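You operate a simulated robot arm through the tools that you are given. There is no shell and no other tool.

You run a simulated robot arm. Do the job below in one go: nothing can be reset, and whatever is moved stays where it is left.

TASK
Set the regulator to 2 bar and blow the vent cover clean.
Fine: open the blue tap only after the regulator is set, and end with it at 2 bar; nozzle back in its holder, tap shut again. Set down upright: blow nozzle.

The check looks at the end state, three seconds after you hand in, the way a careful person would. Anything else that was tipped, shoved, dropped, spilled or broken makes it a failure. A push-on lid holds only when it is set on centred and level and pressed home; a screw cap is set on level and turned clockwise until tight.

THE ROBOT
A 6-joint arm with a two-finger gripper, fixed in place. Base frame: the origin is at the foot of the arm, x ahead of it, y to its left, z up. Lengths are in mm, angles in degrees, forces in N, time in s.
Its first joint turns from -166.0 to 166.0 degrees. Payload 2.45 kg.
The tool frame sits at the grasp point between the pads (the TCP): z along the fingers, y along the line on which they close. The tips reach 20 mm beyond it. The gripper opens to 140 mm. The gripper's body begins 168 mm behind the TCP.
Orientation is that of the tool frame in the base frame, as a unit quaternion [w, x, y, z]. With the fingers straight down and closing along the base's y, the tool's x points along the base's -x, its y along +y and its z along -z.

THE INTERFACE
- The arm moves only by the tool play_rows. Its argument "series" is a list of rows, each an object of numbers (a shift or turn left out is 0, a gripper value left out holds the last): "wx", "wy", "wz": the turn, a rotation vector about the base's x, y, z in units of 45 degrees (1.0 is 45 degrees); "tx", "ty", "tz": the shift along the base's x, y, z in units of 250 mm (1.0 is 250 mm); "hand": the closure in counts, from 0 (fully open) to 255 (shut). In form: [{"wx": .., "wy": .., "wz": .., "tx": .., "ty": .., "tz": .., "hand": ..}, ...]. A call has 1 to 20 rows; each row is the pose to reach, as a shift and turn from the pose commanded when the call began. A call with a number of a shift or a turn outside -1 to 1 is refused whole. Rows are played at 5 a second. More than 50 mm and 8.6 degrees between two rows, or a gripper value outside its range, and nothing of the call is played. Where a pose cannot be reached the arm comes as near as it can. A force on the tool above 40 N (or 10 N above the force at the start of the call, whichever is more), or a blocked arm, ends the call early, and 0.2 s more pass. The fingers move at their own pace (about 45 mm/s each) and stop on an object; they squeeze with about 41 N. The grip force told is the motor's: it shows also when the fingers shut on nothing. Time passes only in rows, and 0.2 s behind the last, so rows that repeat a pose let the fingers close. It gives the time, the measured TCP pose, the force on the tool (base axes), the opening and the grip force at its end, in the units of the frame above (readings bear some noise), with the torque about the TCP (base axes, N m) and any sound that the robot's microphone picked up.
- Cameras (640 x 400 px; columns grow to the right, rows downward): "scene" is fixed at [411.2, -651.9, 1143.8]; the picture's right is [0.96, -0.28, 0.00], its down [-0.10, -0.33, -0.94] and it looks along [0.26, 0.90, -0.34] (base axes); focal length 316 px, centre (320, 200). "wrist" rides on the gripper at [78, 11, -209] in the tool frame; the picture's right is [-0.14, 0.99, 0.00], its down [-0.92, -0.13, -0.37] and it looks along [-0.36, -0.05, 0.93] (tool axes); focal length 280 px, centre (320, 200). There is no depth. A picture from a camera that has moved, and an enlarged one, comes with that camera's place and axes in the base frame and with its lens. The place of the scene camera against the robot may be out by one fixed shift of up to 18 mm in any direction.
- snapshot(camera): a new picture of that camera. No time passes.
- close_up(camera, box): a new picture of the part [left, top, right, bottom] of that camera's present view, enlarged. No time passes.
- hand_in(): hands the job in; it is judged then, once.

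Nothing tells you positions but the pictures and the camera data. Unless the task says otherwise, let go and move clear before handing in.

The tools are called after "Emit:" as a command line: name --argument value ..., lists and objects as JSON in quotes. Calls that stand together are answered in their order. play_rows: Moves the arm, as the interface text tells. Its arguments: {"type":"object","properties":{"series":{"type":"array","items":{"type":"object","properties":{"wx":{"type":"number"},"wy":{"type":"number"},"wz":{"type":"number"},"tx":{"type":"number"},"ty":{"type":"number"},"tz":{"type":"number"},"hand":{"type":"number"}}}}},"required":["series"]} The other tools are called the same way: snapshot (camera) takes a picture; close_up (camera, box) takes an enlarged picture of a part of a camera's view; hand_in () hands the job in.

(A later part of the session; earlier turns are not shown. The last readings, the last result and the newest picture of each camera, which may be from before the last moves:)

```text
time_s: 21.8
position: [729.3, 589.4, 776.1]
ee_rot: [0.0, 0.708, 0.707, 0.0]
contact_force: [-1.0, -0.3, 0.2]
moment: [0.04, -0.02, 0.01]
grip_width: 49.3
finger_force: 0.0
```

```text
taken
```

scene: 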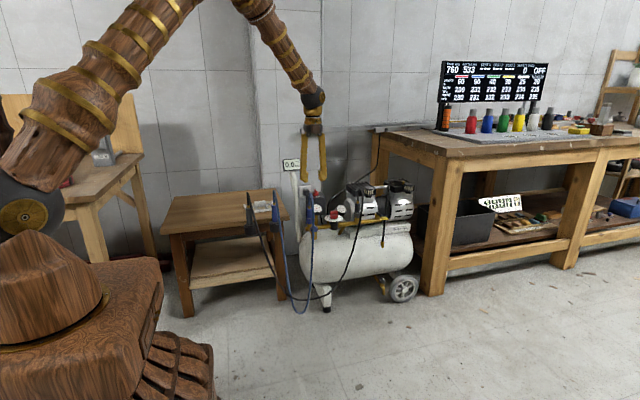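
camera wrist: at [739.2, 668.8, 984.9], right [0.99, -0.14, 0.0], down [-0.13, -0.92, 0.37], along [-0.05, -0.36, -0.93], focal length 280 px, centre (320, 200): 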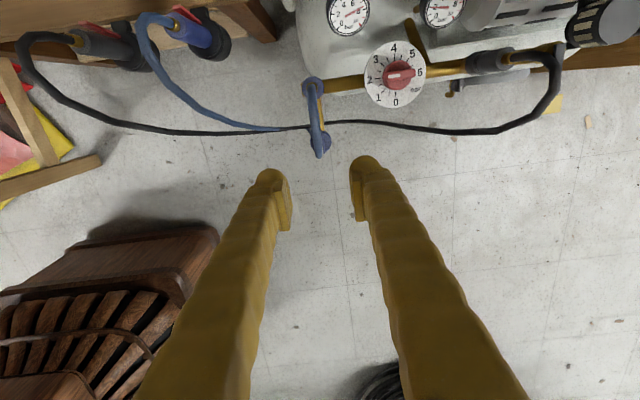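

Emit:
close_up --camera "wrist" --box '[285, 60, 365, 170]'

Emit:
close_up --camera "wrist" --box '[60, 0, 260, 110]'

Emit:
close_up --camera "scene" --box '[290, 170, 350, 240]'

```text
3.64 times, centred on (325, 115) of wrist
camera zoom: at [739.2, 668.8, 984.9], right [0.99, -0.14, 0.0], down [-0.13, -0.92, 0.37], along [-0.05, -0.36, -0.93], focal length 1020 px, centre (302, 509)
```

zoom: 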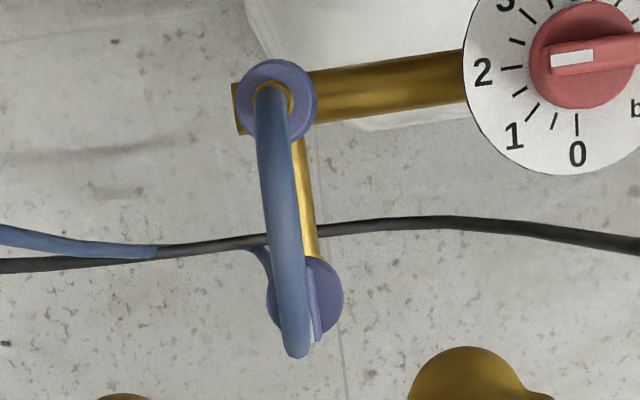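

```text
3.20 times, centred on (160, 55) of wrist
camera zoom: at [739.2, 668.8, 984.9], right [0.99, -0.14, 0.0], down [-0.13, -0.92, 0.37], along [-0.05, -0.36, -0.93], focal length 897 px, centre (832, 664)
```

zoom: 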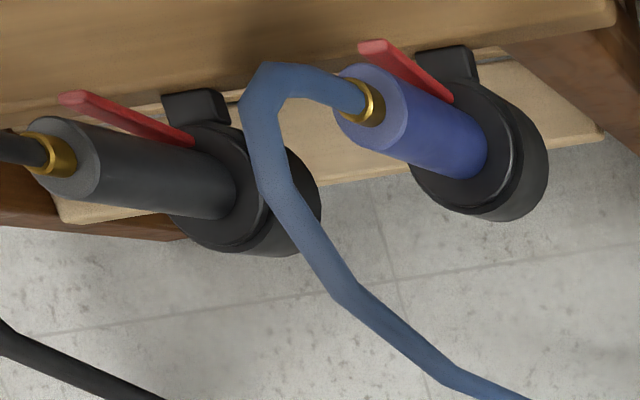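

```text
5.71 times, centred on (320, 205) of scene
camera zoom: at [411.2, -651.9, 1143.8], right [0.96, -0.28, 0.0], down [-0.1, -0.33, -0.94], along [0.26, 0.9, -0.34], focal length 1806 px, centre (320, 171)
```

zoom: 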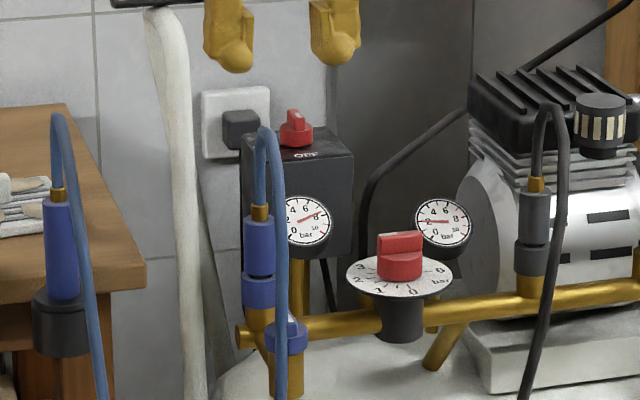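

I'm centred over the tap within 2 mm. I'll descend partway with the fingers straddling both tap and hose and look again.

Emit:
play_rows --series '[{"ty": 0.006, "tz": -0.18}, {"ty": 0.006, "tz": -0.36}, {"ty": 0.006, "tz": -0.54}, {"ty": 0.006, "tz": -0.66}, {"ty": 0.006, "tz": -0.76}, {"ty": 0.006, "tz": -0.76}]'

Emit:
snapshot --camera "wrist"

Emit:
close_up --camera "scene" --box '[285, 170, 345, 240]'

```text
time_s: 23.2
position: [729.1, 592.6, 585.0]
ee_rot: [-0.001, 0.707, 0.707, 0.001]
contact_force: [0.3, 0.4, -0.2]
moment: [0.03, 0.03, -0.01]
grip_width: 49.4
finger_force: 0.0
```

```text
taken
camera wrist: at [738.8, 670.9, 796.3], right [0.99, -0.14, 0.0], down [-0.13, -0.92, 0.37], along [-0.05, -0.36, -0.93], focal length 280 px, centre (320, 200)
```

wrist: 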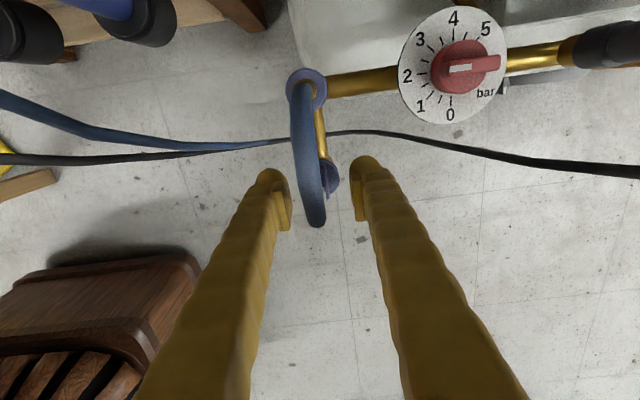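

```text
5.71 times, centred on (315, 205) of scene
camera zoom: at [411.2, -651.9, 1143.8], right [0.96, -0.28, 0.0], down [-0.1, -0.33, -0.94], along [0.26, 0.9, -0.34], focal length 1806 px, centre (349, 171)
```

zoom: 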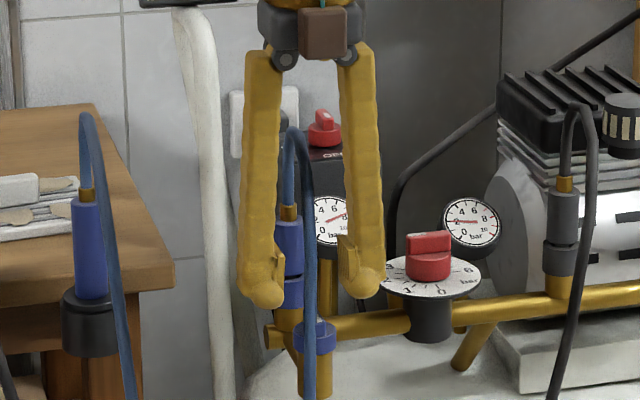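

Emit:
close_up --camera "scene" --box '[300, 205, 330, 240]'

Emit:
close_up --camera "wrist" --box '[250, 130, 390, 240]'

```text
11.43 times, centred on (315, 222) of scene
camera zoom: at [411.2, -651.9, 1143.8], right [0.96, -0.28, 0.0], down [-0.1, -0.33, -0.94], along [0.26, 0.9, -0.34], focal length 3612 px, centre (377, -57)
```

zoom: 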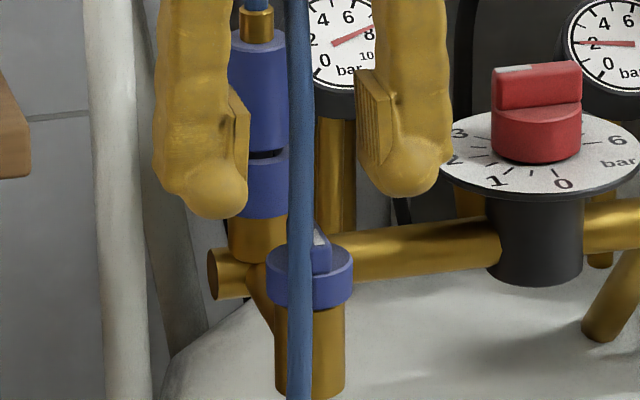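

```text
3.64 times, centred on (320, 185) of wrist
camera zoom: at [738.8, 670.9, 796.3], right [0.99, -0.14, 0.0], down [-0.13, -0.92, 0.37], along [-0.05, -0.36, -0.93], focal length 1020 px, centre (320, 254)
```

zoom: 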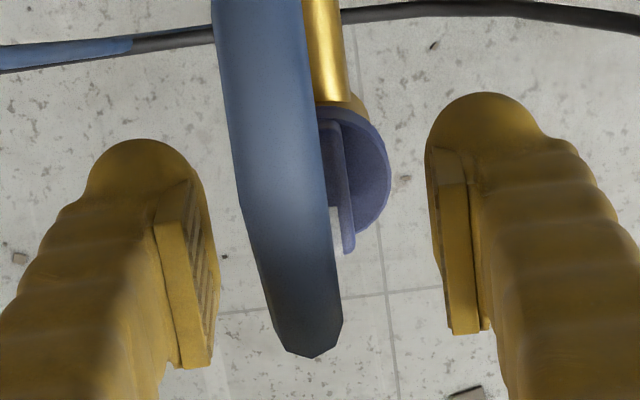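

Emit:
play_rows --series '[{"tz": -0.04}, {"tz": -0.07}, {"tz": -0.09}, {"tz": -0.09}]'

Emit:
close_up --camera "scene" --box '[300, 205, 330, 240]'

Emit:
close_up --camera "wrist" --box '[250, 130, 390, 240]'

```text
time_s: 24.2
position: [728.7, 591.5, 564.6]
ee_rot: [0.0, 0.707, 0.707, 0.0]
contact_force: [1.0, -0.3, -0.2]
moment: [0.0, 0.01, -0.02]
grip_width: 49.6
finger_force: 0.2
```

```text
11.43 times, centred on (315, 222) of scene
camera zoom: at [411.2, -651.9, 1143.8], right [0.96, -0.28, 0.0], down [-0.1, -0.33, -0.94], along [0.26, 0.9, -0.34], focal length 3612 px, centre (377, -57)
```

zoom: 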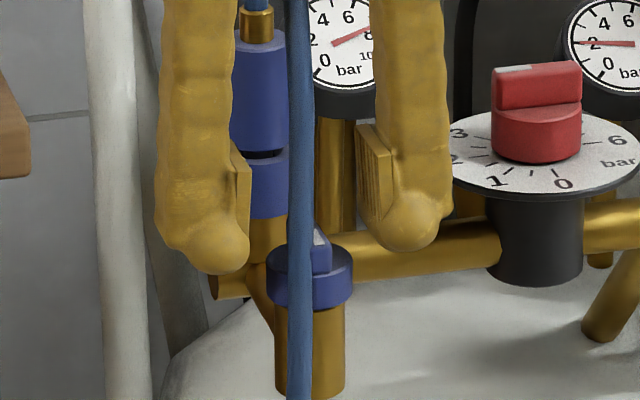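

```text
3.64 times, centred on (320, 185) of wrist
camera zoom: at [739.1, 670.9, 773.1], right [0.99, -0.14, 0.0], down [-0.13, -0.92, 0.37], along [-0.05, -0.36, -0.93], focal length 1020 px, centre (320, 254)
```

zoom: 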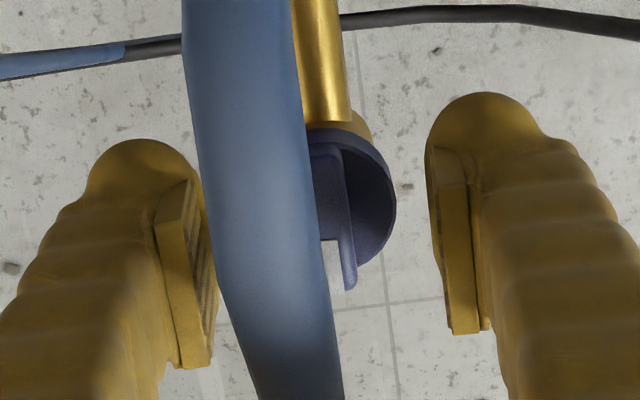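

Tips are at ridge level with no contact. I'll close gradually and watch whether the hose reacts.

Emit:
play_rows --series '[{"hand": 190}, {"hand": 205}, {"hand": 214}, {"hand": 214}]'

Emit:
close_up --camera "scene" --box '[290, 180, 340, 240]'

Emit:
close_up --camera "wrist" --box '[250, 100, 390, 240]'

```text
time_s: 25.2
position: [727.8, 591.0, 563.7]
ee_rot: [0.001, 0.707, 0.707, 0.0]
contact_force: [-0.1, -0.3, -0.2]
moment: [-0.03, 0.01, -0.04]
grip_width: 22.9
finger_force: 0.1
```

```text
6.67 times, centred on (315, 210) of scene
camera zoom: at [411.2, -651.9, 1143.8], right [0.96, -0.28, 0.0], down [-0.1, -0.33, -0.94], along [0.26, 0.9, -0.34], focal length 2107 px, centre (353, 133)
```

zoom: 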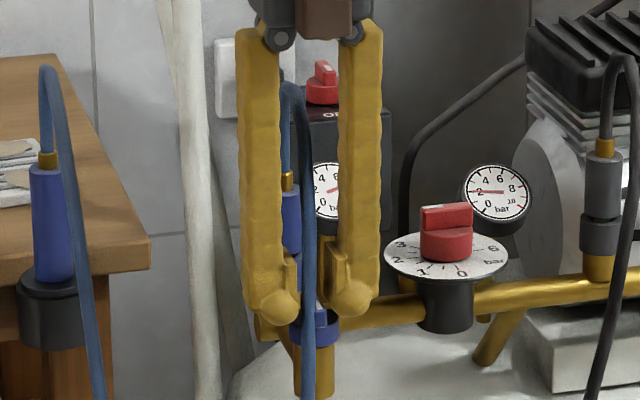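

```text
2.86 times, centred on (320, 170) of wrist
camera zoom: at [739.1, 670.8, 773.1], right [0.99, -0.14, 0.0], down [-0.13, -0.92, 0.37], along [-0.05, -0.36, -0.93], focal length 801 px, centre (320, 286)
```

zoom: 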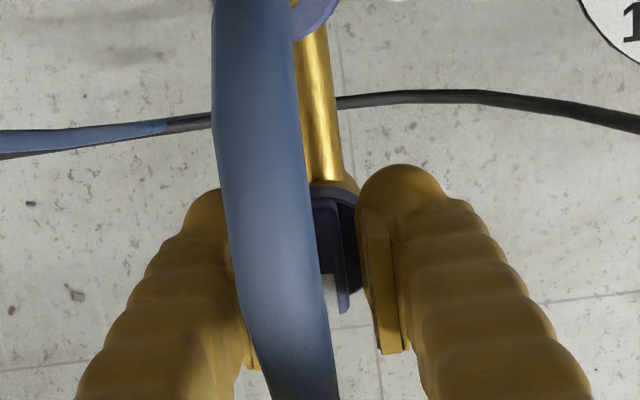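

Emit:
play_rows --series '[{"hand": 225}, {"hand": 240}, {"hand": 255}, {"hand": 255}]'

Emit:
close_up --camera "scene" --box '[290, 180, 340, 240]'

Emit:
close_up --camera "wrist" --box '[250, 100, 390, 240]'

```text
time_s: 26.2
position: [729.7, 591.6, 563.3]
ee_rot: [0.0, 0.707, 0.707, 0.002]
contact_force: [29.1, -1.2, -8.6]
moment: [0.0, -0.34, 0.08]
grip_width: 10.1
finger_force: 37.8
```

```text
6.67 times, centred on (315, 210) of scene
camera zoom: at [411.2, -651.9, 1143.8], right [0.96, -0.28, 0.0], down [-0.1, -0.33, -0.94], along [0.26, 0.9, -0.34], focal length 2107 px, centre (353, 133)
```

zoom: 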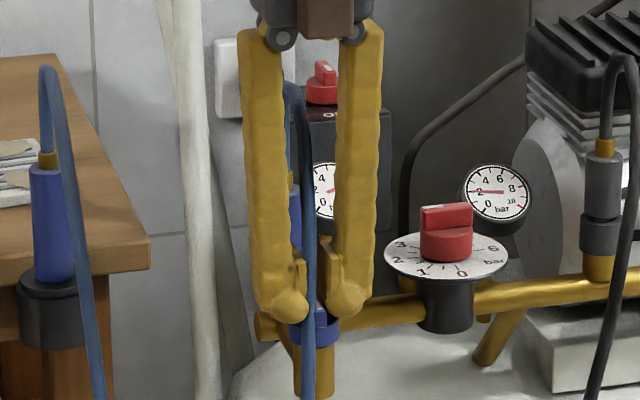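

```text
2.86 times, centred on (320, 170) of wrist
camera zoom: at [740.1, 670.6, 773.3], right [0.99, -0.14, 0.0], down [-0.13, -0.92, 0.37], along [-0.05, -0.36, -0.93], focal length 801 px, centre (320, 286)
```

zoom: 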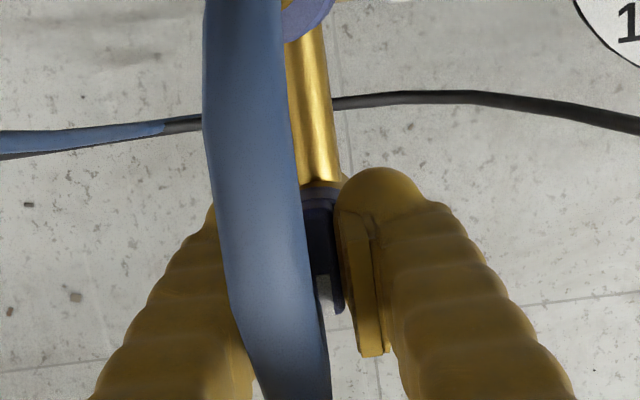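

The ridge is gripped (10.1 mm) and the hose didn't react. I'll relieve the side load and start turning counter-clockwise in small steps.

Emit:
play_rows --series '[{"tx": 0.005, "tz": -0.002}, {"tx": 0.006, "tz": -0.002}]'

Emit:
play_rows --series '[{"wz": 0.07}, {"wz": 0.14}]'

```text
time_s: 26.8
position: [729.6, 592.0, 563.9]
ee_rot: [0.0, 0.707, 0.707, 0.001]
contact_force: [12.9, -5.3, 15.9]
moment: [-0.27, -0.11, 0.01]
grip_width: 10.2
finger_force: 37.3
```

```text
time_s: 27.4
position: [730.2, 592.9, 563.9]
ee_rot: [0.0, 0.666, 0.746, 0.0]
contact_force: [3.2, -1.9, 23.8]
moment: [0.01, -0.01, -1.08]
grip_width: 12.1
finger_force: 39.0
```

The torque rises at once (−1.1 N·m) and the pads splay, so the tap is at a stop in this direction. I'll return and try clockwise.

Emit:
play_rows --series '[{"wz": -0.07, "tz": 0.003}, {"wz": -0.14, "tz": 0.004}, {"wz": -0.2, "tz": 0.004}, {"wz": -0.28, "tz": 0.004}]'

Emit:
close_up --camera "wrist" --box '[250, 100, 390, 240]'

```text
time_s: 28.4
position: [728.8, 591.3, 562.9]
ee_rot: [0.0, 0.745, 0.667, 0.001]
contact_force: [9.9, 14.2, -10.2]
moment: [0.24, -0.15, 0.01]
grip_width: 10.3
finger_force: 37.6
```

```text
2.86 times, centred on (320, 170) of wrist
camera zoom: at [749.2, 669.1, 772.4], right [0.97, -0.25, 0.0], down [-0.23, -0.9, 0.37], along [-0.09, -0.36, -0.93], focal length 801 px, centre (320, 286)
```

zoom: 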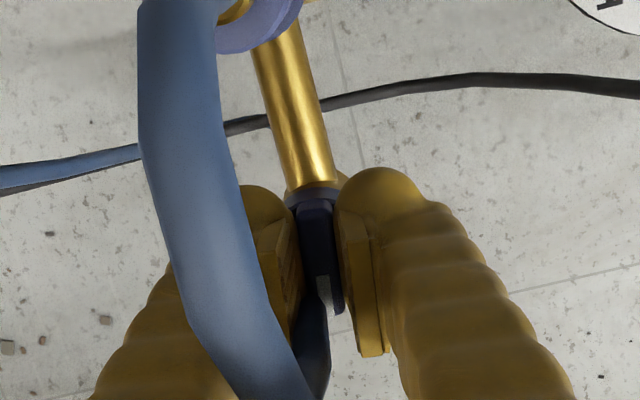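

Clockwise moves freely, so that is the opening direction. I'll continue clockwise in small steps and watch the loads.

Emit:
play_rows --series '[{"wz": -0.1, "tx": 0.002, "ty": 0.004, "tz": -0.003}, {"wz": -0.2, "tx": 0.002, "ty": 0.004, "tz": -0.003}, {"wz": -0.3, "tx": 0.002, "ty": 0.004, "tz": -0.003}, {"wz": -0.4, "tx": 0.002, "ty": 0.004, "tz": -0.003}, {"wz": -0.5, "tx": 0.002, "ty": 0.004, "tz": -0.003}]'

```text
time_s: 29.6
position: [731.5, 591.5, 563.5]
ee_rot: [0.0, 0.861, 0.508, 0.001]
contact_force: [2.9, -26.5, 19.7]
moment: [-0.4, 0.07, 0.01]
grip_width: 10.2
finger_force: 37.3
```

Emit:
play_rows --series '[{"wz": -0.05, "ty": -0.006, "tz": 0.003}, {"wz": -0.15, "ty": -0.006, "tz": 0.003}, {"wz": -0.25, "ty": -0.006, "tz": 0.003}, {"wz": -0.35, "ty": -0.006, "tz": 0.003}, {"wz": -0.45, "ty": -0.006, "tz": 0.003}]'

```text
time_s: 30.7
position: [731.4, 592.0, 563.2]
ee_rot: [-0.009, 0.923, 0.385, -0.001]
contact_force: [-1.2, 6.0, -5.3]
moment: [0.16, -0.12, -0.04]
grip_width: 10.0
finger_force: 37.2
out of reach, approached as far as the arm can: row 4, 5
stopped in row 5: the force on the tool passed its limit at 62 N (the readings are from after the stop); the commanded pose is now the measured one
```

The wrist reached its turn limit at 45° of tap rotation. I'll release, lift clear, re-grip with the gripper yawed 180° the other way (yaw +45°), and finish the turn from there.

Emit:
play_rows --series '[{"hand": 200}, {"hand": 165}, {"hand": 165}, {"tz": 0.1}, {"tz": 0.26}, {"tz": 0.44}, {"tz": 0.5}, {"tz": 0.5}]'

Emit:
close_up --camera "wrist" --box '[250, 80, 390, 240]'

Emit:
close_up --camera "scene" --box '[290, 190, 340, 240]'

```text
time_s: 32.5
position: [730.6, 588.8, 689.7]
ee_rot: [-0.011, 0.923, 0.385, -0.002]
contact_force: [0.1, -0.2, 0.0]
moment: [0.0, 0.01, -0.01]
grip_width: 49.4
finger_force: 0.1
```

```text
2.50 times, centred on (320, 160) of wrist
camera zoom: at [795.9, 634.8, 898.6], right [0.61, -0.79, -0.02], down [-0.73, -0.57, 0.37], along [-0.3, -0.21, -0.93], focal length 701 px, centre (320, 300)
```

zoom: 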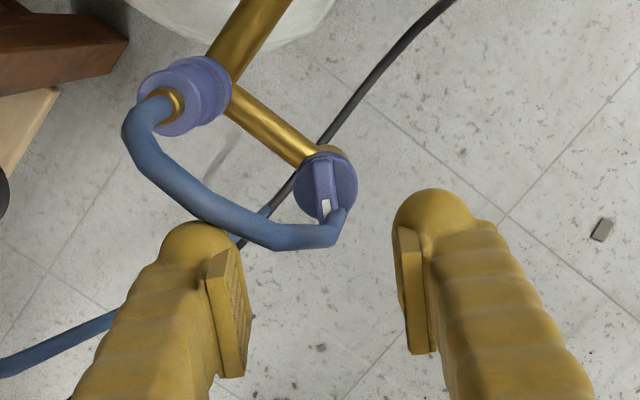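

```text
8.00 times, centred on (315, 215) of scene
camera zoom: at [411.2, -651.9, 1143.8], right [0.96, -0.28, 0.0], down [-0.1, -0.33, -0.94], along [0.26, 0.9, -0.34], focal length 2529 px, centre (360, 80)
```

zoom: 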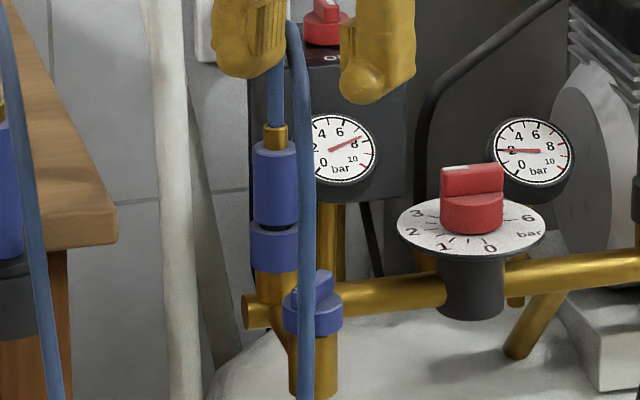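

The tap is turned about 45° and stays put. I'll level the tool, then yaw around by +180° for the second grip.

Emit:
play_rows --series '[{"wx": -0.022, "wy": -0.013}, {"wx": -0.022, "wy": -0.013}]'

Emit:
play_rows --series '[{"wz": 0.18}, {"wz": 0.36}, {"wz": 0.54}, {"wz": 0.72}, {"wz": 0.88}, {"wz": 1.0}]'

Emit:
play_rows --series '[{"wz": 0.18}, {"wz": 0.36}, {"wz": 0.54}, {"wz": 0.72}, {"wz": 0.88}, {"wz": 1.0}]'

Emit:
play_rows --series '[{"wz": 0.18}, {"wz": 0.36}, {"wz": 0.54}, {"wz": 0.72}, {"wz": 0.88}, {"wz": 1.0}]'

Emit:
play_rows --series '[{"wz": 0.18}, {"wz": 0.36}, {"wz": 0.54}, {"wz": 0.72}, {"wz": 0.88}, {"wz": 1.0}, {"wz": 1.0}]'

Emit:
snapshot --camera "wrist"

```text
time_s: 33.1
position: [731.5, 588.9, 689.9]
ee_rot: [-0.011, 0.923, 0.385, -0.002]
contact_force: [0.0, -0.7, -0.3]
moment: [-0.01, -0.01, 0.02]
grip_width: 49.2
finger_force: 0.0
```

```text
time_s: 34.5
position: [731.1, 591.5, 687.7]
ee_rot: [0.001, 0.706, 0.708, 0.0]
contact_force: [0.7, 0.7, 0.4]
moment: [0.0, -0.01, 0.02]
grip_width: 49.2
finger_force: 0.0
```

```text
time_s: 35.9
position: [731.5, 590.6, 687.9]
ee_rot: [-0.001, 0.381, 0.924, 0.0]
contact_force: [-0.4, 0.8, -0.6]
moment: [0.0, 0.01, -0.02]
grip_width: 49.3
finger_force: 0.2
```

```text
time_s: 37.3
position: [731.7, 591.1, 687.7]
ee_rot: [0.0, -0.001, 1.0, 0.0]
contact_force: [0.4, 0.4, 0.9]
moment: [0.01, -0.03, -0.02]
grip_width: 49.2
finger_force: 0.0
```

```text
time_s: 38.9
position: [732.1, 592.3, 688.3]
ee_rot: [0.0, -0.385, 0.923, 0.0]
contact_force: [-0.3, 1.0, 0.0]
moment: [0.03, -0.02, 0.0]
grip_width: 49.6
finger_force: 0.1
```

```text
taken
camera wrist: at [668.3, 543.9, 897.7], right [-0.61, 0.8, 0.0], down [0.74, 0.56, 0.37], along [0.29, 0.22, -0.93], focal length 280 px, centre (320, 200)
```

wrist: 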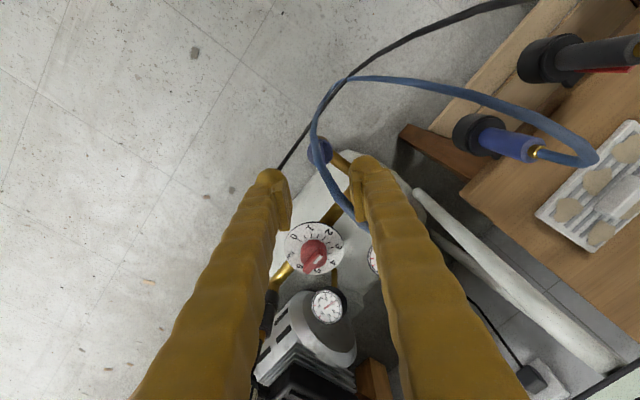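

Emit:
close_up --camera "wrist" --box '[280, 110, 380, 200]'

Emit:
close_up --camera "wrist" --box '[430, 60, 640, 260]'

```text
4.44 times, centred on (330, 155) of wrist
camera zoom: at [668.3, 543.9, 897.7], right [-0.61, 0.8, 0.0], down [0.74, 0.56, 0.37], along [0.29, 0.22, -0.93], focal length 1246 px, centre (276, 400)
```

zoom: 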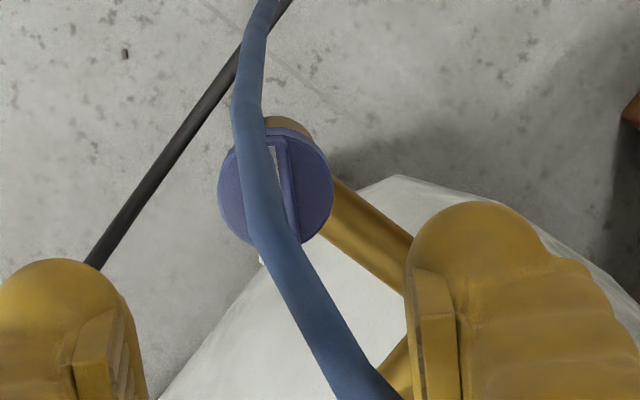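

```text
2.00 times, centred on (535, 160) of wrist
camera zoom: at [668.3, 543.9, 897.7], right [-0.61, 0.8, 0.0], down [0.74, 0.56, 0.37], along [0.29, 0.22, -0.93], focal length 561 px, centre (-110, 280)
```

zoom: 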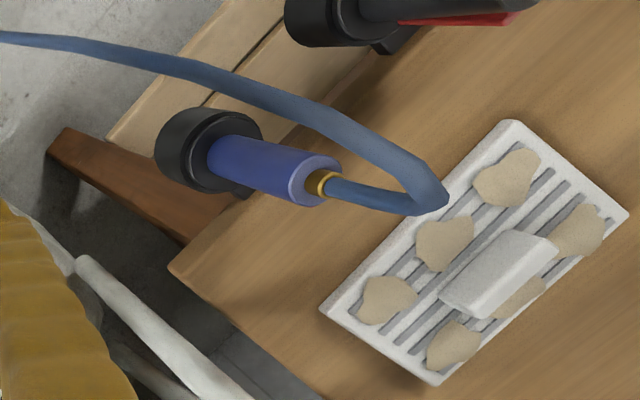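

The ridge now lies at 225°, square to the gripper's closing axis. I'll descend, grip again, and finish the clockwise turn.

Emit:
play_rows --series '[{"tx": -0.006, "ty": -0.002, "tz": -0.15}, {"tx": -0.006, "ty": -0.002, "tz": -0.3}, {"tx": -0.006, "ty": -0.002, "tz": -0.42}, {"tx": -0.006, "ty": -0.002, "tz": -0.497}, {"tx": -0.006, "ty": -0.002, "tz": -0.497}]'

Emit:
close_up --camera "wrist" --box '[250, 110, 390, 240]'

Emit:
close_up --camera "scene" --box '[290, 190, 340, 240]'

```text
time_s: 40.1
position: [729.5, 590.8, 563.0]
ee_rot: [0.0, -0.384, 0.923, 0.0]
contact_force: [0.0, -0.5, 0.8]
moment: [0.0, -0.01, 0.0]
grip_width: 49.5
finger_force: 0.1
```

```text
3.08 times, centred on (320, 175) of wrist
camera zoom: at [666.7, 543.6, 772.7], right [-0.6, 0.8, 0.0], down [0.74, 0.56, 0.37], along [0.29, 0.22, -0.93], focal length 863 px, centre (320, 277)
```

zoom: 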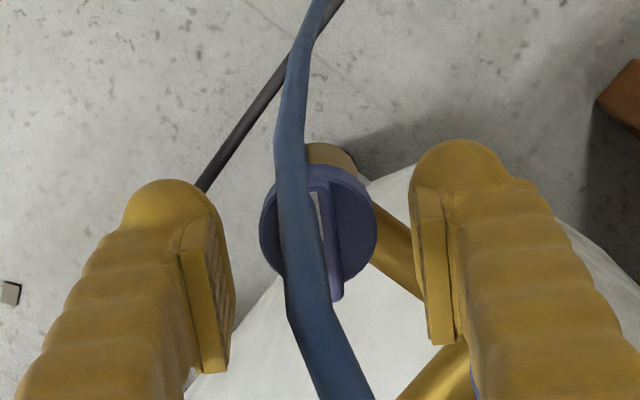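

```text
8.00 times, centred on (315, 215) of scene
camera zoom: at [411.2, -651.9, 1143.8], right [0.96, -0.28, 0.0], down [-0.1, -0.33, -0.94], along [0.26, 0.9, -0.34], focal length 2529 px, centre (360, 80)
```

zoom: 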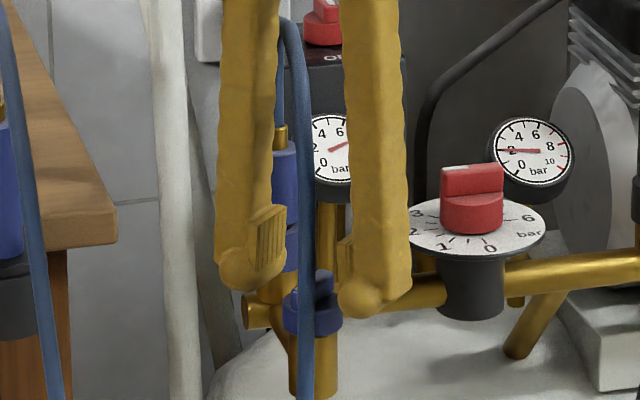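

Emit:
play_rows --series '[{"hand": 205}, {"hand": 225}, {"hand": 240}, {"hand": 255}, {"hand": 255}]'

```text
time_s: 41.3
position: [728.5, 590.7, 563.9]
ee_rot: [0.0, -0.383, 0.924, 0.0]
contact_force: [9.4, -9.3, -3.3]
moment: [-0.09, -0.13, -0.02]
grip_width: 10.1
finger_force: 36.7
```

Gripped cleanly with low forces. Turning clockwise now.

Emit:
play_rows --series '[{"wz": -0.1, "tx": 0.002, "ty": -0.002}, {"wz": -0.2, "tx": 0.002, "ty": -0.002}, {"wz": -0.3, "tx": 0.002, "ty": -0.002}, {"wz": -0.4, "tx": 0.002, "ty": -0.002}, {"wz": -0.5, "tx": 0.002, "ty": -0.002}]'

```text
time_s: 42.5
position: [729.8, 590.1, 562.9]
ee_rot: [0.0, -0.196, 0.981, -0.001]
contact_force: [3.1, 3.3, -20.4]
moment: [0.03, -0.06, 0.02]
grip_width: 10.0
finger_force: 37.0
```

Emit:
play_rows --series '[{"wz": -0.1, "tz": -0.003}, {"wz": -0.2, "tz": -0.003}, {"wz": -0.3, "tz": -0.003}, {"wz": -0.4, "tz": -0.003}]'

Emit:
play_rows --series '[{"wz": -0.05}, {"wz": -0.1}]'

Emit:
close_up --camera "wrist" --box '[250, 110, 390, 240]'

Emit:
close_up --camera "scene" --box '[290, 190, 340, 240]'

```text
time_s: 43.5
position: [730.6, 591.0, 563.4]
ee_rot: [0.0, -0.04, 0.999, 0.001]
contact_force: [-10.5, 11.1, -4.7]
moment: [0.11, 0.17, -0.04]
grip_width: 9.9
finger_force: 38.0
```

```text
time_s: 44.1
position: [730.3, 589.9, 563.3]
ee_rot: [0.0, -0.001, 1.0, -0.001]
contact_force: [-9.4, 12.6, -5.6]
moment: [0.14, 0.08, 0.01]
grip_width: 10.3
finger_force: 37.5
```

```text
3.08 times, centred on (320, 175) of wrist
camera zoom: at [651.6, 601.4, 772.8], right [0.14, 0.99, 0.0], down [0.92, -0.13, 0.37], along [0.37, -0.05, -0.93], focal length 863 px, centre (320, 277)
```

zoom: 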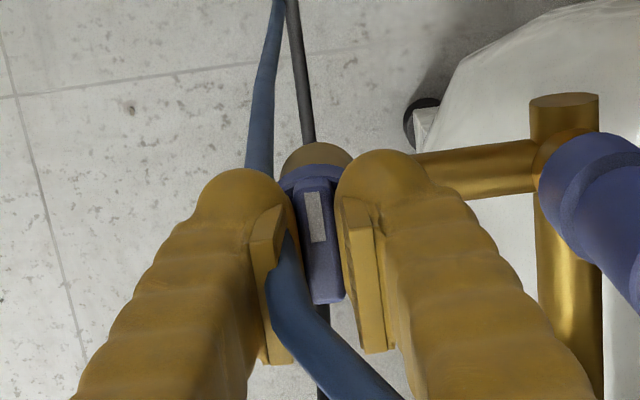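

```text
8.00 times, centred on (315, 215) of scene
camera zoom: at [411.2, -651.9, 1143.8], right [0.96, -0.28, 0.0], down [-0.1, -0.33, -0.94], along [0.26, 0.9, -0.34], focal length 2529 px, centre (360, 80)
```

zoom: 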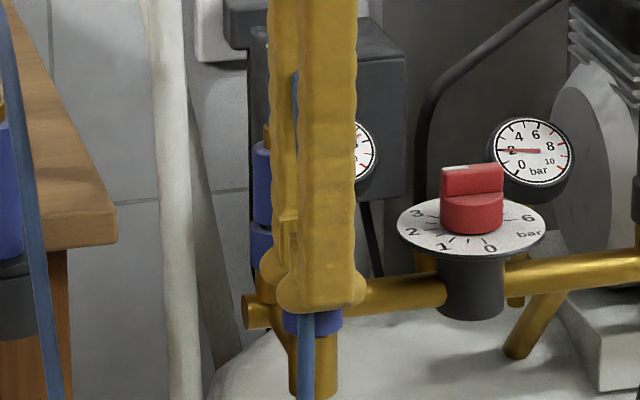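

The tap has turned 90° with no stop felt. I'll test a little further for an end stop.

Emit:
play_rows --series '[{"wz": -0.06, "tx": -0.002, "ty": 0.002}, {"wz": -0.12, "tx": -0.002, "ty": 0.003}]'

```text
time_s: 44.7
position: [730.6, 591.0, 562.0]
ee_rot: [0.001, 0.047, 0.999, 0.001]
contact_force: [1.7, -4.6, -1.5]
moment: [-0.01, -0.01, 1.02]
grip_width: 11.9
finger_force: 39.0
```

There's the stop: fully open is 90°. I'll ease back to square, release and lift.

Emit:
play_rows --series '[{"wz": 0.06}, {"wz": 0.11}, {"wz": 0.11, "hand": 200}, {"wz": 0.11, "hand": 165}, {"wz": 0.11, "hand": 165}, {"wz": 0.11, "tz": 0.1}, {"wz": 0.11, "tz": 0.28}, {"wz": 0.11, "tz": 0.46}, {"wz": 0.11, "tz": 0.64}, {"wz": 0.11, "tz": 0.8}, {"wz": 0.11, "tz": 0.8}]'

Emit:
snapshot --camera "wrist"

Emit:
close_up --camera "scene" --box '[290, 190, 370, 240]'

```text
time_s: 47.1
position: [730.7, 590.6, 763.4]
ee_rot: [0.0, 0.002, 1.0, -0.001]
contact_force: [-0.2, 0.6, 0.3]
moment: [0.02, -0.02, -0.02]
grip_width: 49.6
finger_force: 0.1
```

```text
taken
camera wrist: at [651.7, 603.1, 972.9], right [0.14, 0.99, 0.0], down [0.92, -0.13, 0.37], along [0.36, -0.05, -0.93], focal length 280 px, centre (320, 200)
```

wrist: 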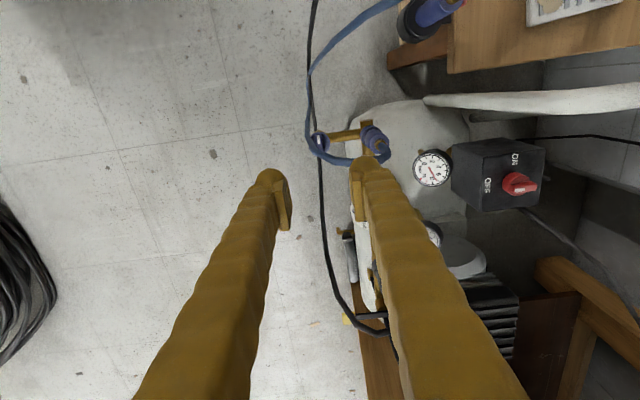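

```text
8.00 times, centred on (330, 215) of scene
camera zoom: at [411.2, -651.9, 1143.8], right [0.96, -0.28, 0.0], down [-0.1, -0.33, -0.94], along [0.26, 0.9, -0.34], focal length 2529 px, centre (240, 80)
```

zoom: 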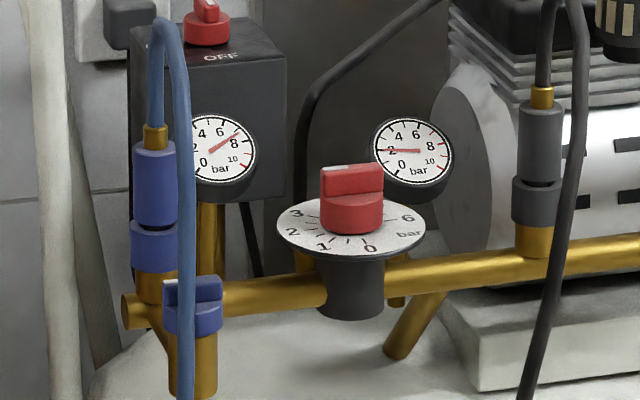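

The tap is open (ridge now along x) and the line gauge holds at 2 bar. The hose is only drawn, since it passes through the fingers. Next is the blow nozzle: vertical axis near [577, 763], body z 512–594, red lever on its +y side. I'll move above it with the closing axis along y.

Emit:
play_rows --series '[{"tx": -0.1, "ty": 0.11, "hand": 105}, {"tx": -0.2, "ty": 0.22}, {"tx": -0.3, "ty": 0.33}, {"tx": -0.4, "ty": 0.44}, {"tx": -0.5, "ty": 0.56}, {"tx": -0.612, "ty": 0.68}, {"tx": -0.612, "ty": 0.68}]'

Emit:
snapshot --camera "wrist"

Emit:
close_up --camera "scene" --box '[220, 130, 340, 240]'

```text
time_s: 48.7
position: [578.2, 759.4, 762.5]
ee_rot: [-0.001, 0.002, 1.0, -0.001]
contact_force: [-0.6, -0.5, 0.3]
moment: [-0.04, -0.05, 0.04]
grip_width: 82.4
finger_force: 0.1
```

```text
taken
camera wrist: at [499.5, 772.7, 972.2], right [0.14, 0.99, 0.0], down [0.92, -0.13, 0.37], along [0.36, -0.05, -0.93], focal length 280 px, centre (320, 200)
```

wrist: 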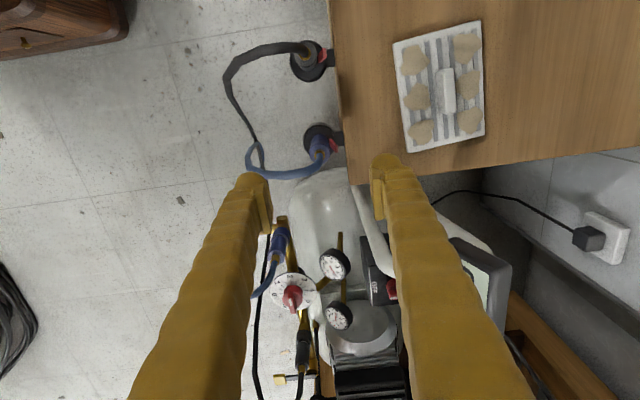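

```text
3.64 times, centred on (280, 185) of scene
camera zoom: at [411.2, -651.9, 1143.8], right [0.96, -0.28, 0.0], down [-0.1, -0.33, -0.94], along [0.26, 0.9, -0.34], focal length 1149 px, centre (466, 254)
```

zoom: 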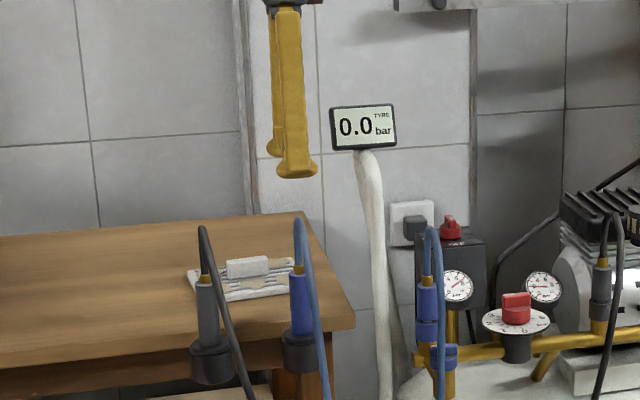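

Emit:
close_up --camera "wrist" --box '[270, 100, 370, 200]'

Emit:
close_up --camera "wrist" --box '[380, 10, 500, 165]'

Emit:
close_up --camera "wrist" --box '[420, 180, 640, 360]'

```text
4.00 times, centred on (320, 150) of wrist
camera zoom: at [499.5, 772.7, 972.2], right [0.14, 0.99, 0.0], down [0.92, -0.13, 0.37], along [0.36, -0.05, -0.93], focal length 1122 px, centre (320, 400)
```

zoom: 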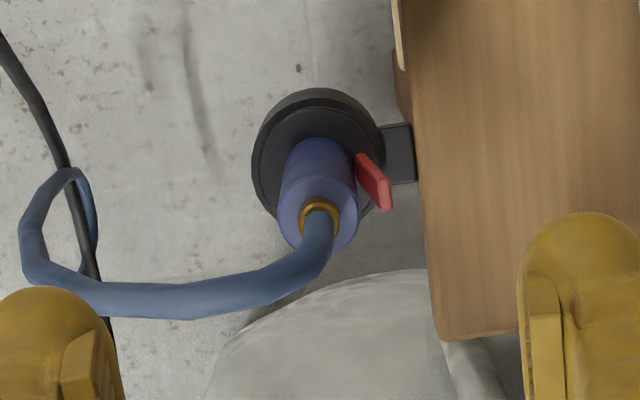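

```text
2.58 times, centred on (440, 88) of wrist
camera zoom: at [499.5, 772.7, 972.2], right [0.14, 0.99, 0.0], down [0.92, -0.13, 0.37], along [0.36, -0.05, -0.93], focal length 724 px, centre (10, 490)
```

zoom: 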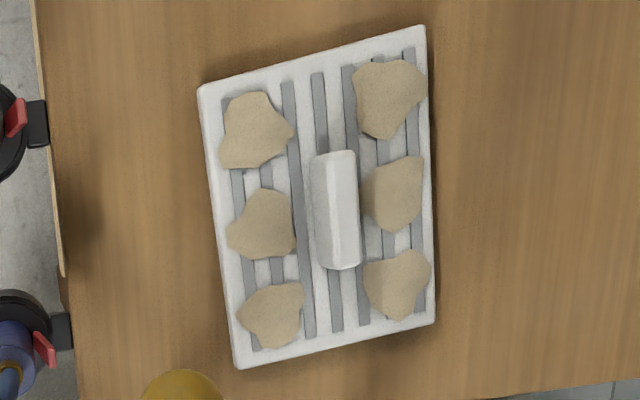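

```text
2.22 times, centred on (530, 270) of wrist
camera zoom: at [499.5, 772.7, 972.2], right [0.14, 0.99, 0.0], down [0.92, -0.13, 0.37], along [0.36, -0.05, -0.93], focal length 623 px, centre (-147, 44)
```

zoom: 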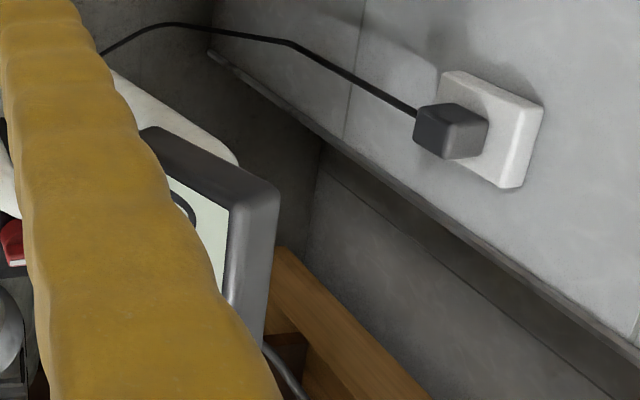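

From here the nozzle axis is at about [581, 761], the lever faces straight +y, and all six dust patches on the cover are visible. I'll descend partway over the nozzle and recheck.

Emit:
play_rows --series '[{"tx": 0.011, "ty": 0.016, "tz": -0.15}, {"tx": 0.011, "ty": 0.016, "tz": -0.3}, {"tx": 0.011, "ty": 0.016, "tz": -0.4}, {"tx": 0.011, "ty": 0.016, "tz": -0.4}]'

Emit:
snapshot --camera "wrist"

Emit:
close_up --camera "wrist" --box '[270, 110, 390, 230]'

Emit:
close_up --camera "scene" --box '[240, 160, 320, 240]'

```text
time_s: 49.7
position: [579.5, 764.9, 663.2]
ee_rot: [0.0, 0.002, 1.0, 0.0]
contact_force: [-0.1, 0.8, 0.0]
moment: [-0.04, 0.02, 0.01]
grip_width: 82.0
finger_force: 0.1
```

```text
taken
camera wrist: at [500.9, 777.1, 872.9], right [0.14, 0.99, 0.0], down [0.92, -0.13, 0.37], along [0.36, -0.05, -0.93], focal length 280 px, centre (320, 200)
```

wrist: 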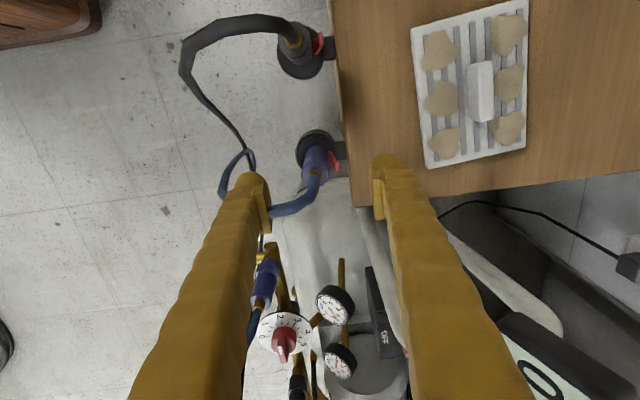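

```text
3.33 times, centred on (330, 170) of wrist
camera zoom: at [500.9, 777.1, 872.9], right [0.14, 0.99, 0.0], down [0.92, -0.13, 0.37], along [0.36, -0.05, -0.93], focal length 935 px, centre (287, 300)
```

zoom: 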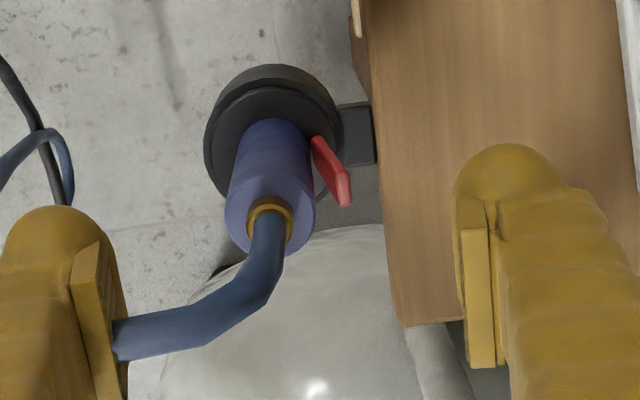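

```text
5.00 times, centred on (280, 200) of scene
camera zoom: at [411.2, -651.9, 1143.8], right [0.96, -0.28, 0.0], down [-0.1, -0.33, -0.94], along [0.26, 0.9, -0.34], focal length 1580 px, centre (520, 200)
```

zoom: 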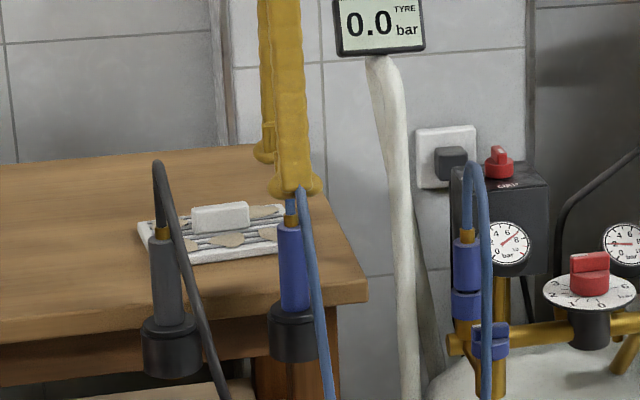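

The alignment looks right. I'll lower to grip height beside the nozzle body with the fingers still open.

Emit:
play_rows --series '[{"tx": 0.006, "tz": -0.12}, {"tx": 0.006, "tz": -0.24}, {"tx": 0.006, "tz": -0.33}, {"tx": 0.006, "tz": -0.37}, {"tx": 0.006, "tz": -0.37}]'

Emit:
close_up --camera "wrist" --box '[250, 110, 410, 270]'

Emit:
close_up --camera "scene" --box '[250, 170, 310, 240]'

```text
time_s: 50.9
position: [581.3, 765.3, 571.5]
ee_rot: [0.0, 0.003, 1.0, 0.0]
contact_force: [-0.4, -0.9, 0.2]
moment: [-0.03, -0.03, -0.01]
grip_width: 82.5
finger_force: 0.1
```

```text
2.50 times, centred on (330, 190) of wrist
camera zoom: at [502.5, 776.8, 780.2], right [0.14, 0.99, 0.0], down [0.92, -0.13, 0.37], along [0.36, -0.05, -0.93], focal length 701 px, centre (295, 225)
```

zoom: 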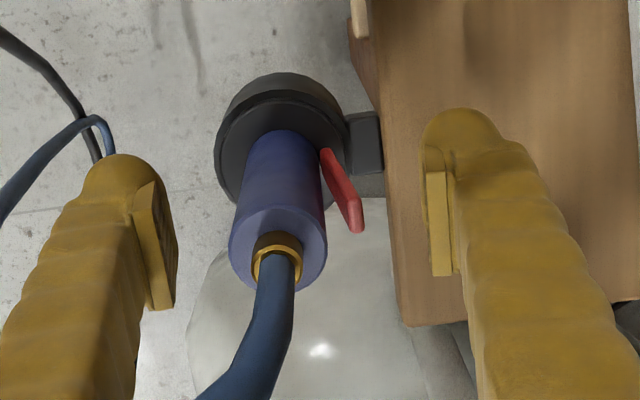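

```text
5.71 times, centred on (280, 205) of scene
camera zoom: at [411.2, -651.9, 1143.8], right [0.96, -0.28, 0.0], down [-0.1, -0.33, -0.94], along [0.26, 0.9, -0.34], focal length 1806 px, centre (549, 171)
```

zoom: 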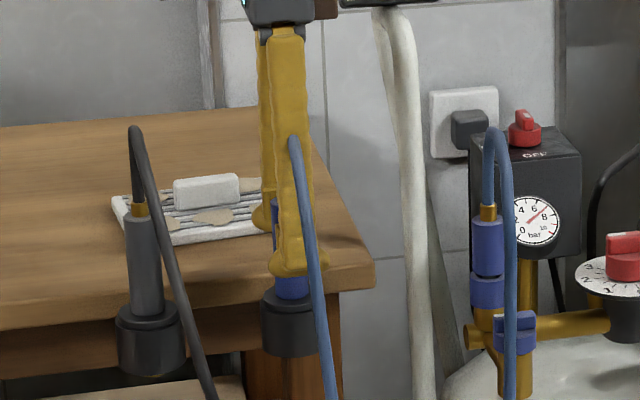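

The fingers straddle the nozzle and lever with no contact. I'll close gradually.

Emit:
play_rows --series '[{"hand": 140}, {"hand": 160}, {"hand": 172}, {"hand": 180}, {"hand": 180}]'

Emit:
close_up --camera "wrist" --box '[250, 110, 410, 270]'

```text
time_s: 52.1
position: [580.8, 765.5, 571.6]
ee_rot: [-0.001, 0.003, 1.0, 0.0]
contact_force: [-0.4, 0.6, -0.5]
moment: [0.0, 0.01, -0.01]
grip_width: 41.6
finger_force: 0.0
```

```text
2.50 times, centred on (330, 190) of wrist
camera zoom: at [502.5, 776.8, 780.4], right [0.14, 0.99, 0.0], down [0.92, -0.13, 0.37], along [0.36, -0.05, -0.93], focal length 701 px, centre (295, 225)
```

zoom: 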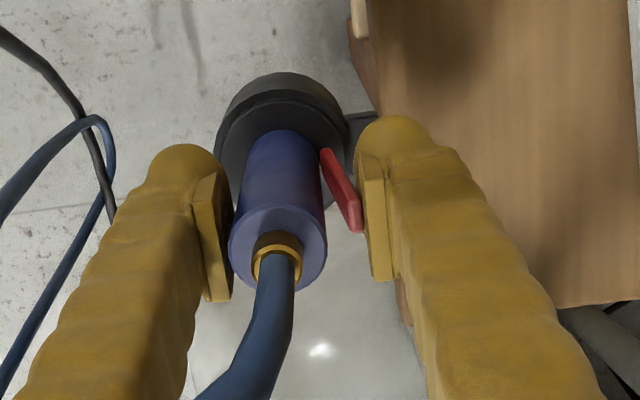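

Both pads are about to touch. I'll shift 1.5 mm toward −y so that the squeezed width centres on the nozzle, then close fully.

Emit:
play_rows --series '[{"ty": -0.006}, {"ty": -0.006, "hand": 188}, {"ty": -0.006, "hand": 194}, {"ty": -0.006, "hand": 200}, {"ty": -0.006, "hand": 206}, {"ty": -0.006, "hand": 206}]'

Emit:
close_up --camera "wrist" --box '[250, 110, 410, 270]'

```text
time_s: 53.5
position: [582.2, 763.4, 570.7]
ee_rot: [0.0, 0.002, 1.0, 0.0]
contact_force: [0.4, -0.4, 0.2]
moment: [-0.02, -0.01, -0.01]
grip_width: 27.9
finger_force: 0.6
```

```text
2.50 times, centred on (330, 190) of wrist
camera zoom: at [502.5, 775.3, 780.4], right [0.14, 0.99, 0.0], down [0.92, -0.13, 0.37], along [0.36, -0.05, -0.93], focal length 701 px, centre (295, 225)
```

zoom: 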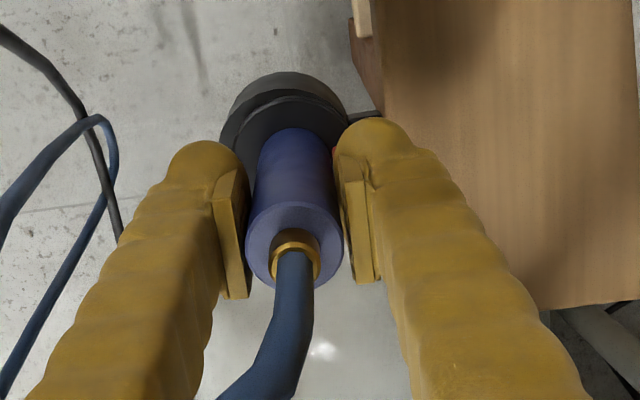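

The pads are on the body (27.9 mm) and the lever is folded in. I'll ease back 2.5 mm to the nozzle's original line and squeeze fully.

Emit:
play_rows --series '[{"ty": -0.006}, {"ty": -0.009}, {"ty": -0.009, "hand": 220}, {"ty": -0.009, "hand": 255}, {"ty": -0.009, "hand": 255}]'

Emit:
close_up --camera "wrist" --box '[250, 110, 410, 270]'

Emit:
close_up --camera "scene" --box '[250, 170, 370, 250]'

```text
time_s: 54.7
position: [580.5, 760.6, 570.3]
ee_rot: [0.0, 0.003, 1.0, 0.0]
contact_force: [1.0, 0.7, 1.3]
moment: [-0.01, 0.02, -0.01]
grip_width: 26.3
finger_force: 41.6
```

```text
2.50 times, centred on (330, 190) of wrist
camera zoom: at [502.6, 773.3, 780.2], right [0.14, 0.99, 0.0], down [0.92, -0.13, 0.37], along [0.36, -0.05, -0.93], focal length 701 px, centre (295, 225)
```

zoom: 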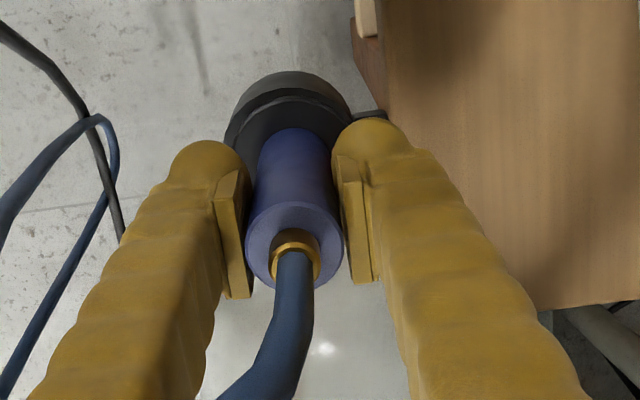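

```text
5.00 times, centred on (310, 210) of scene
camera zoom: at [411.2, -651.9, 1143.8], right [0.96, -0.28, 0.0], down [-0.1, -0.33, -0.94], along [0.26, 0.9, -0.34], focal length 1580 px, centre (370, 150)
```

zoom: 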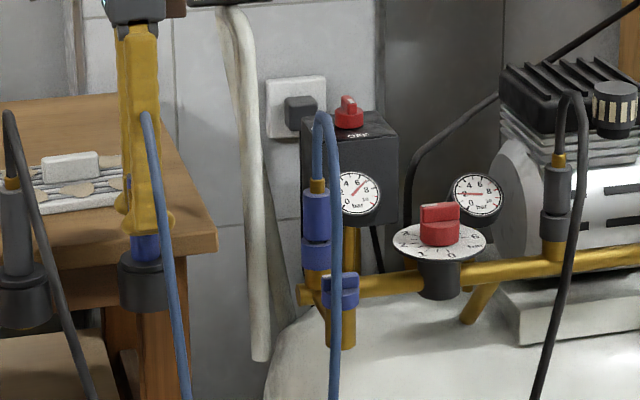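

Emit:
close_up --camera "scene" --box '[300, 195, 360, 230]'

Emit:
close_up --camera "scene" --box '[430, 50, 560, 140]'

```text
10.67 times, centred on (330, 212) of scene
camera zoom: at [411.2, -651.9, 1143.8], right [0.96, -0.28, 0.0], down [-0.1, -0.33, -0.94], along [0.26, 0.9, -0.34], focal length 3372 px, centre (213, 67)
```

zoom: 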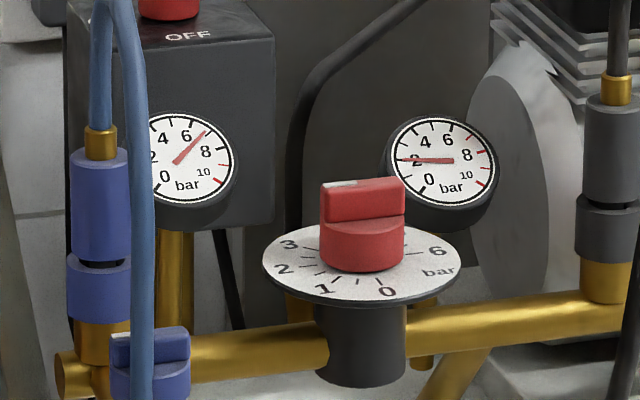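

```text
4.44 times, centred on (495, 95) of scene
camera zoom: at [411.2, -651.9, 1143.8], right [0.96, -0.28, 0.0], down [-0.1, -0.33, -0.94], along [0.26, 0.9, -0.34], focal length 1405 px, centre (-458, 667)
```

zoom: 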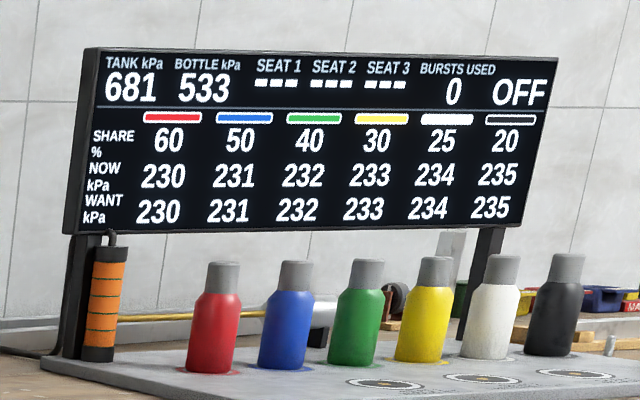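

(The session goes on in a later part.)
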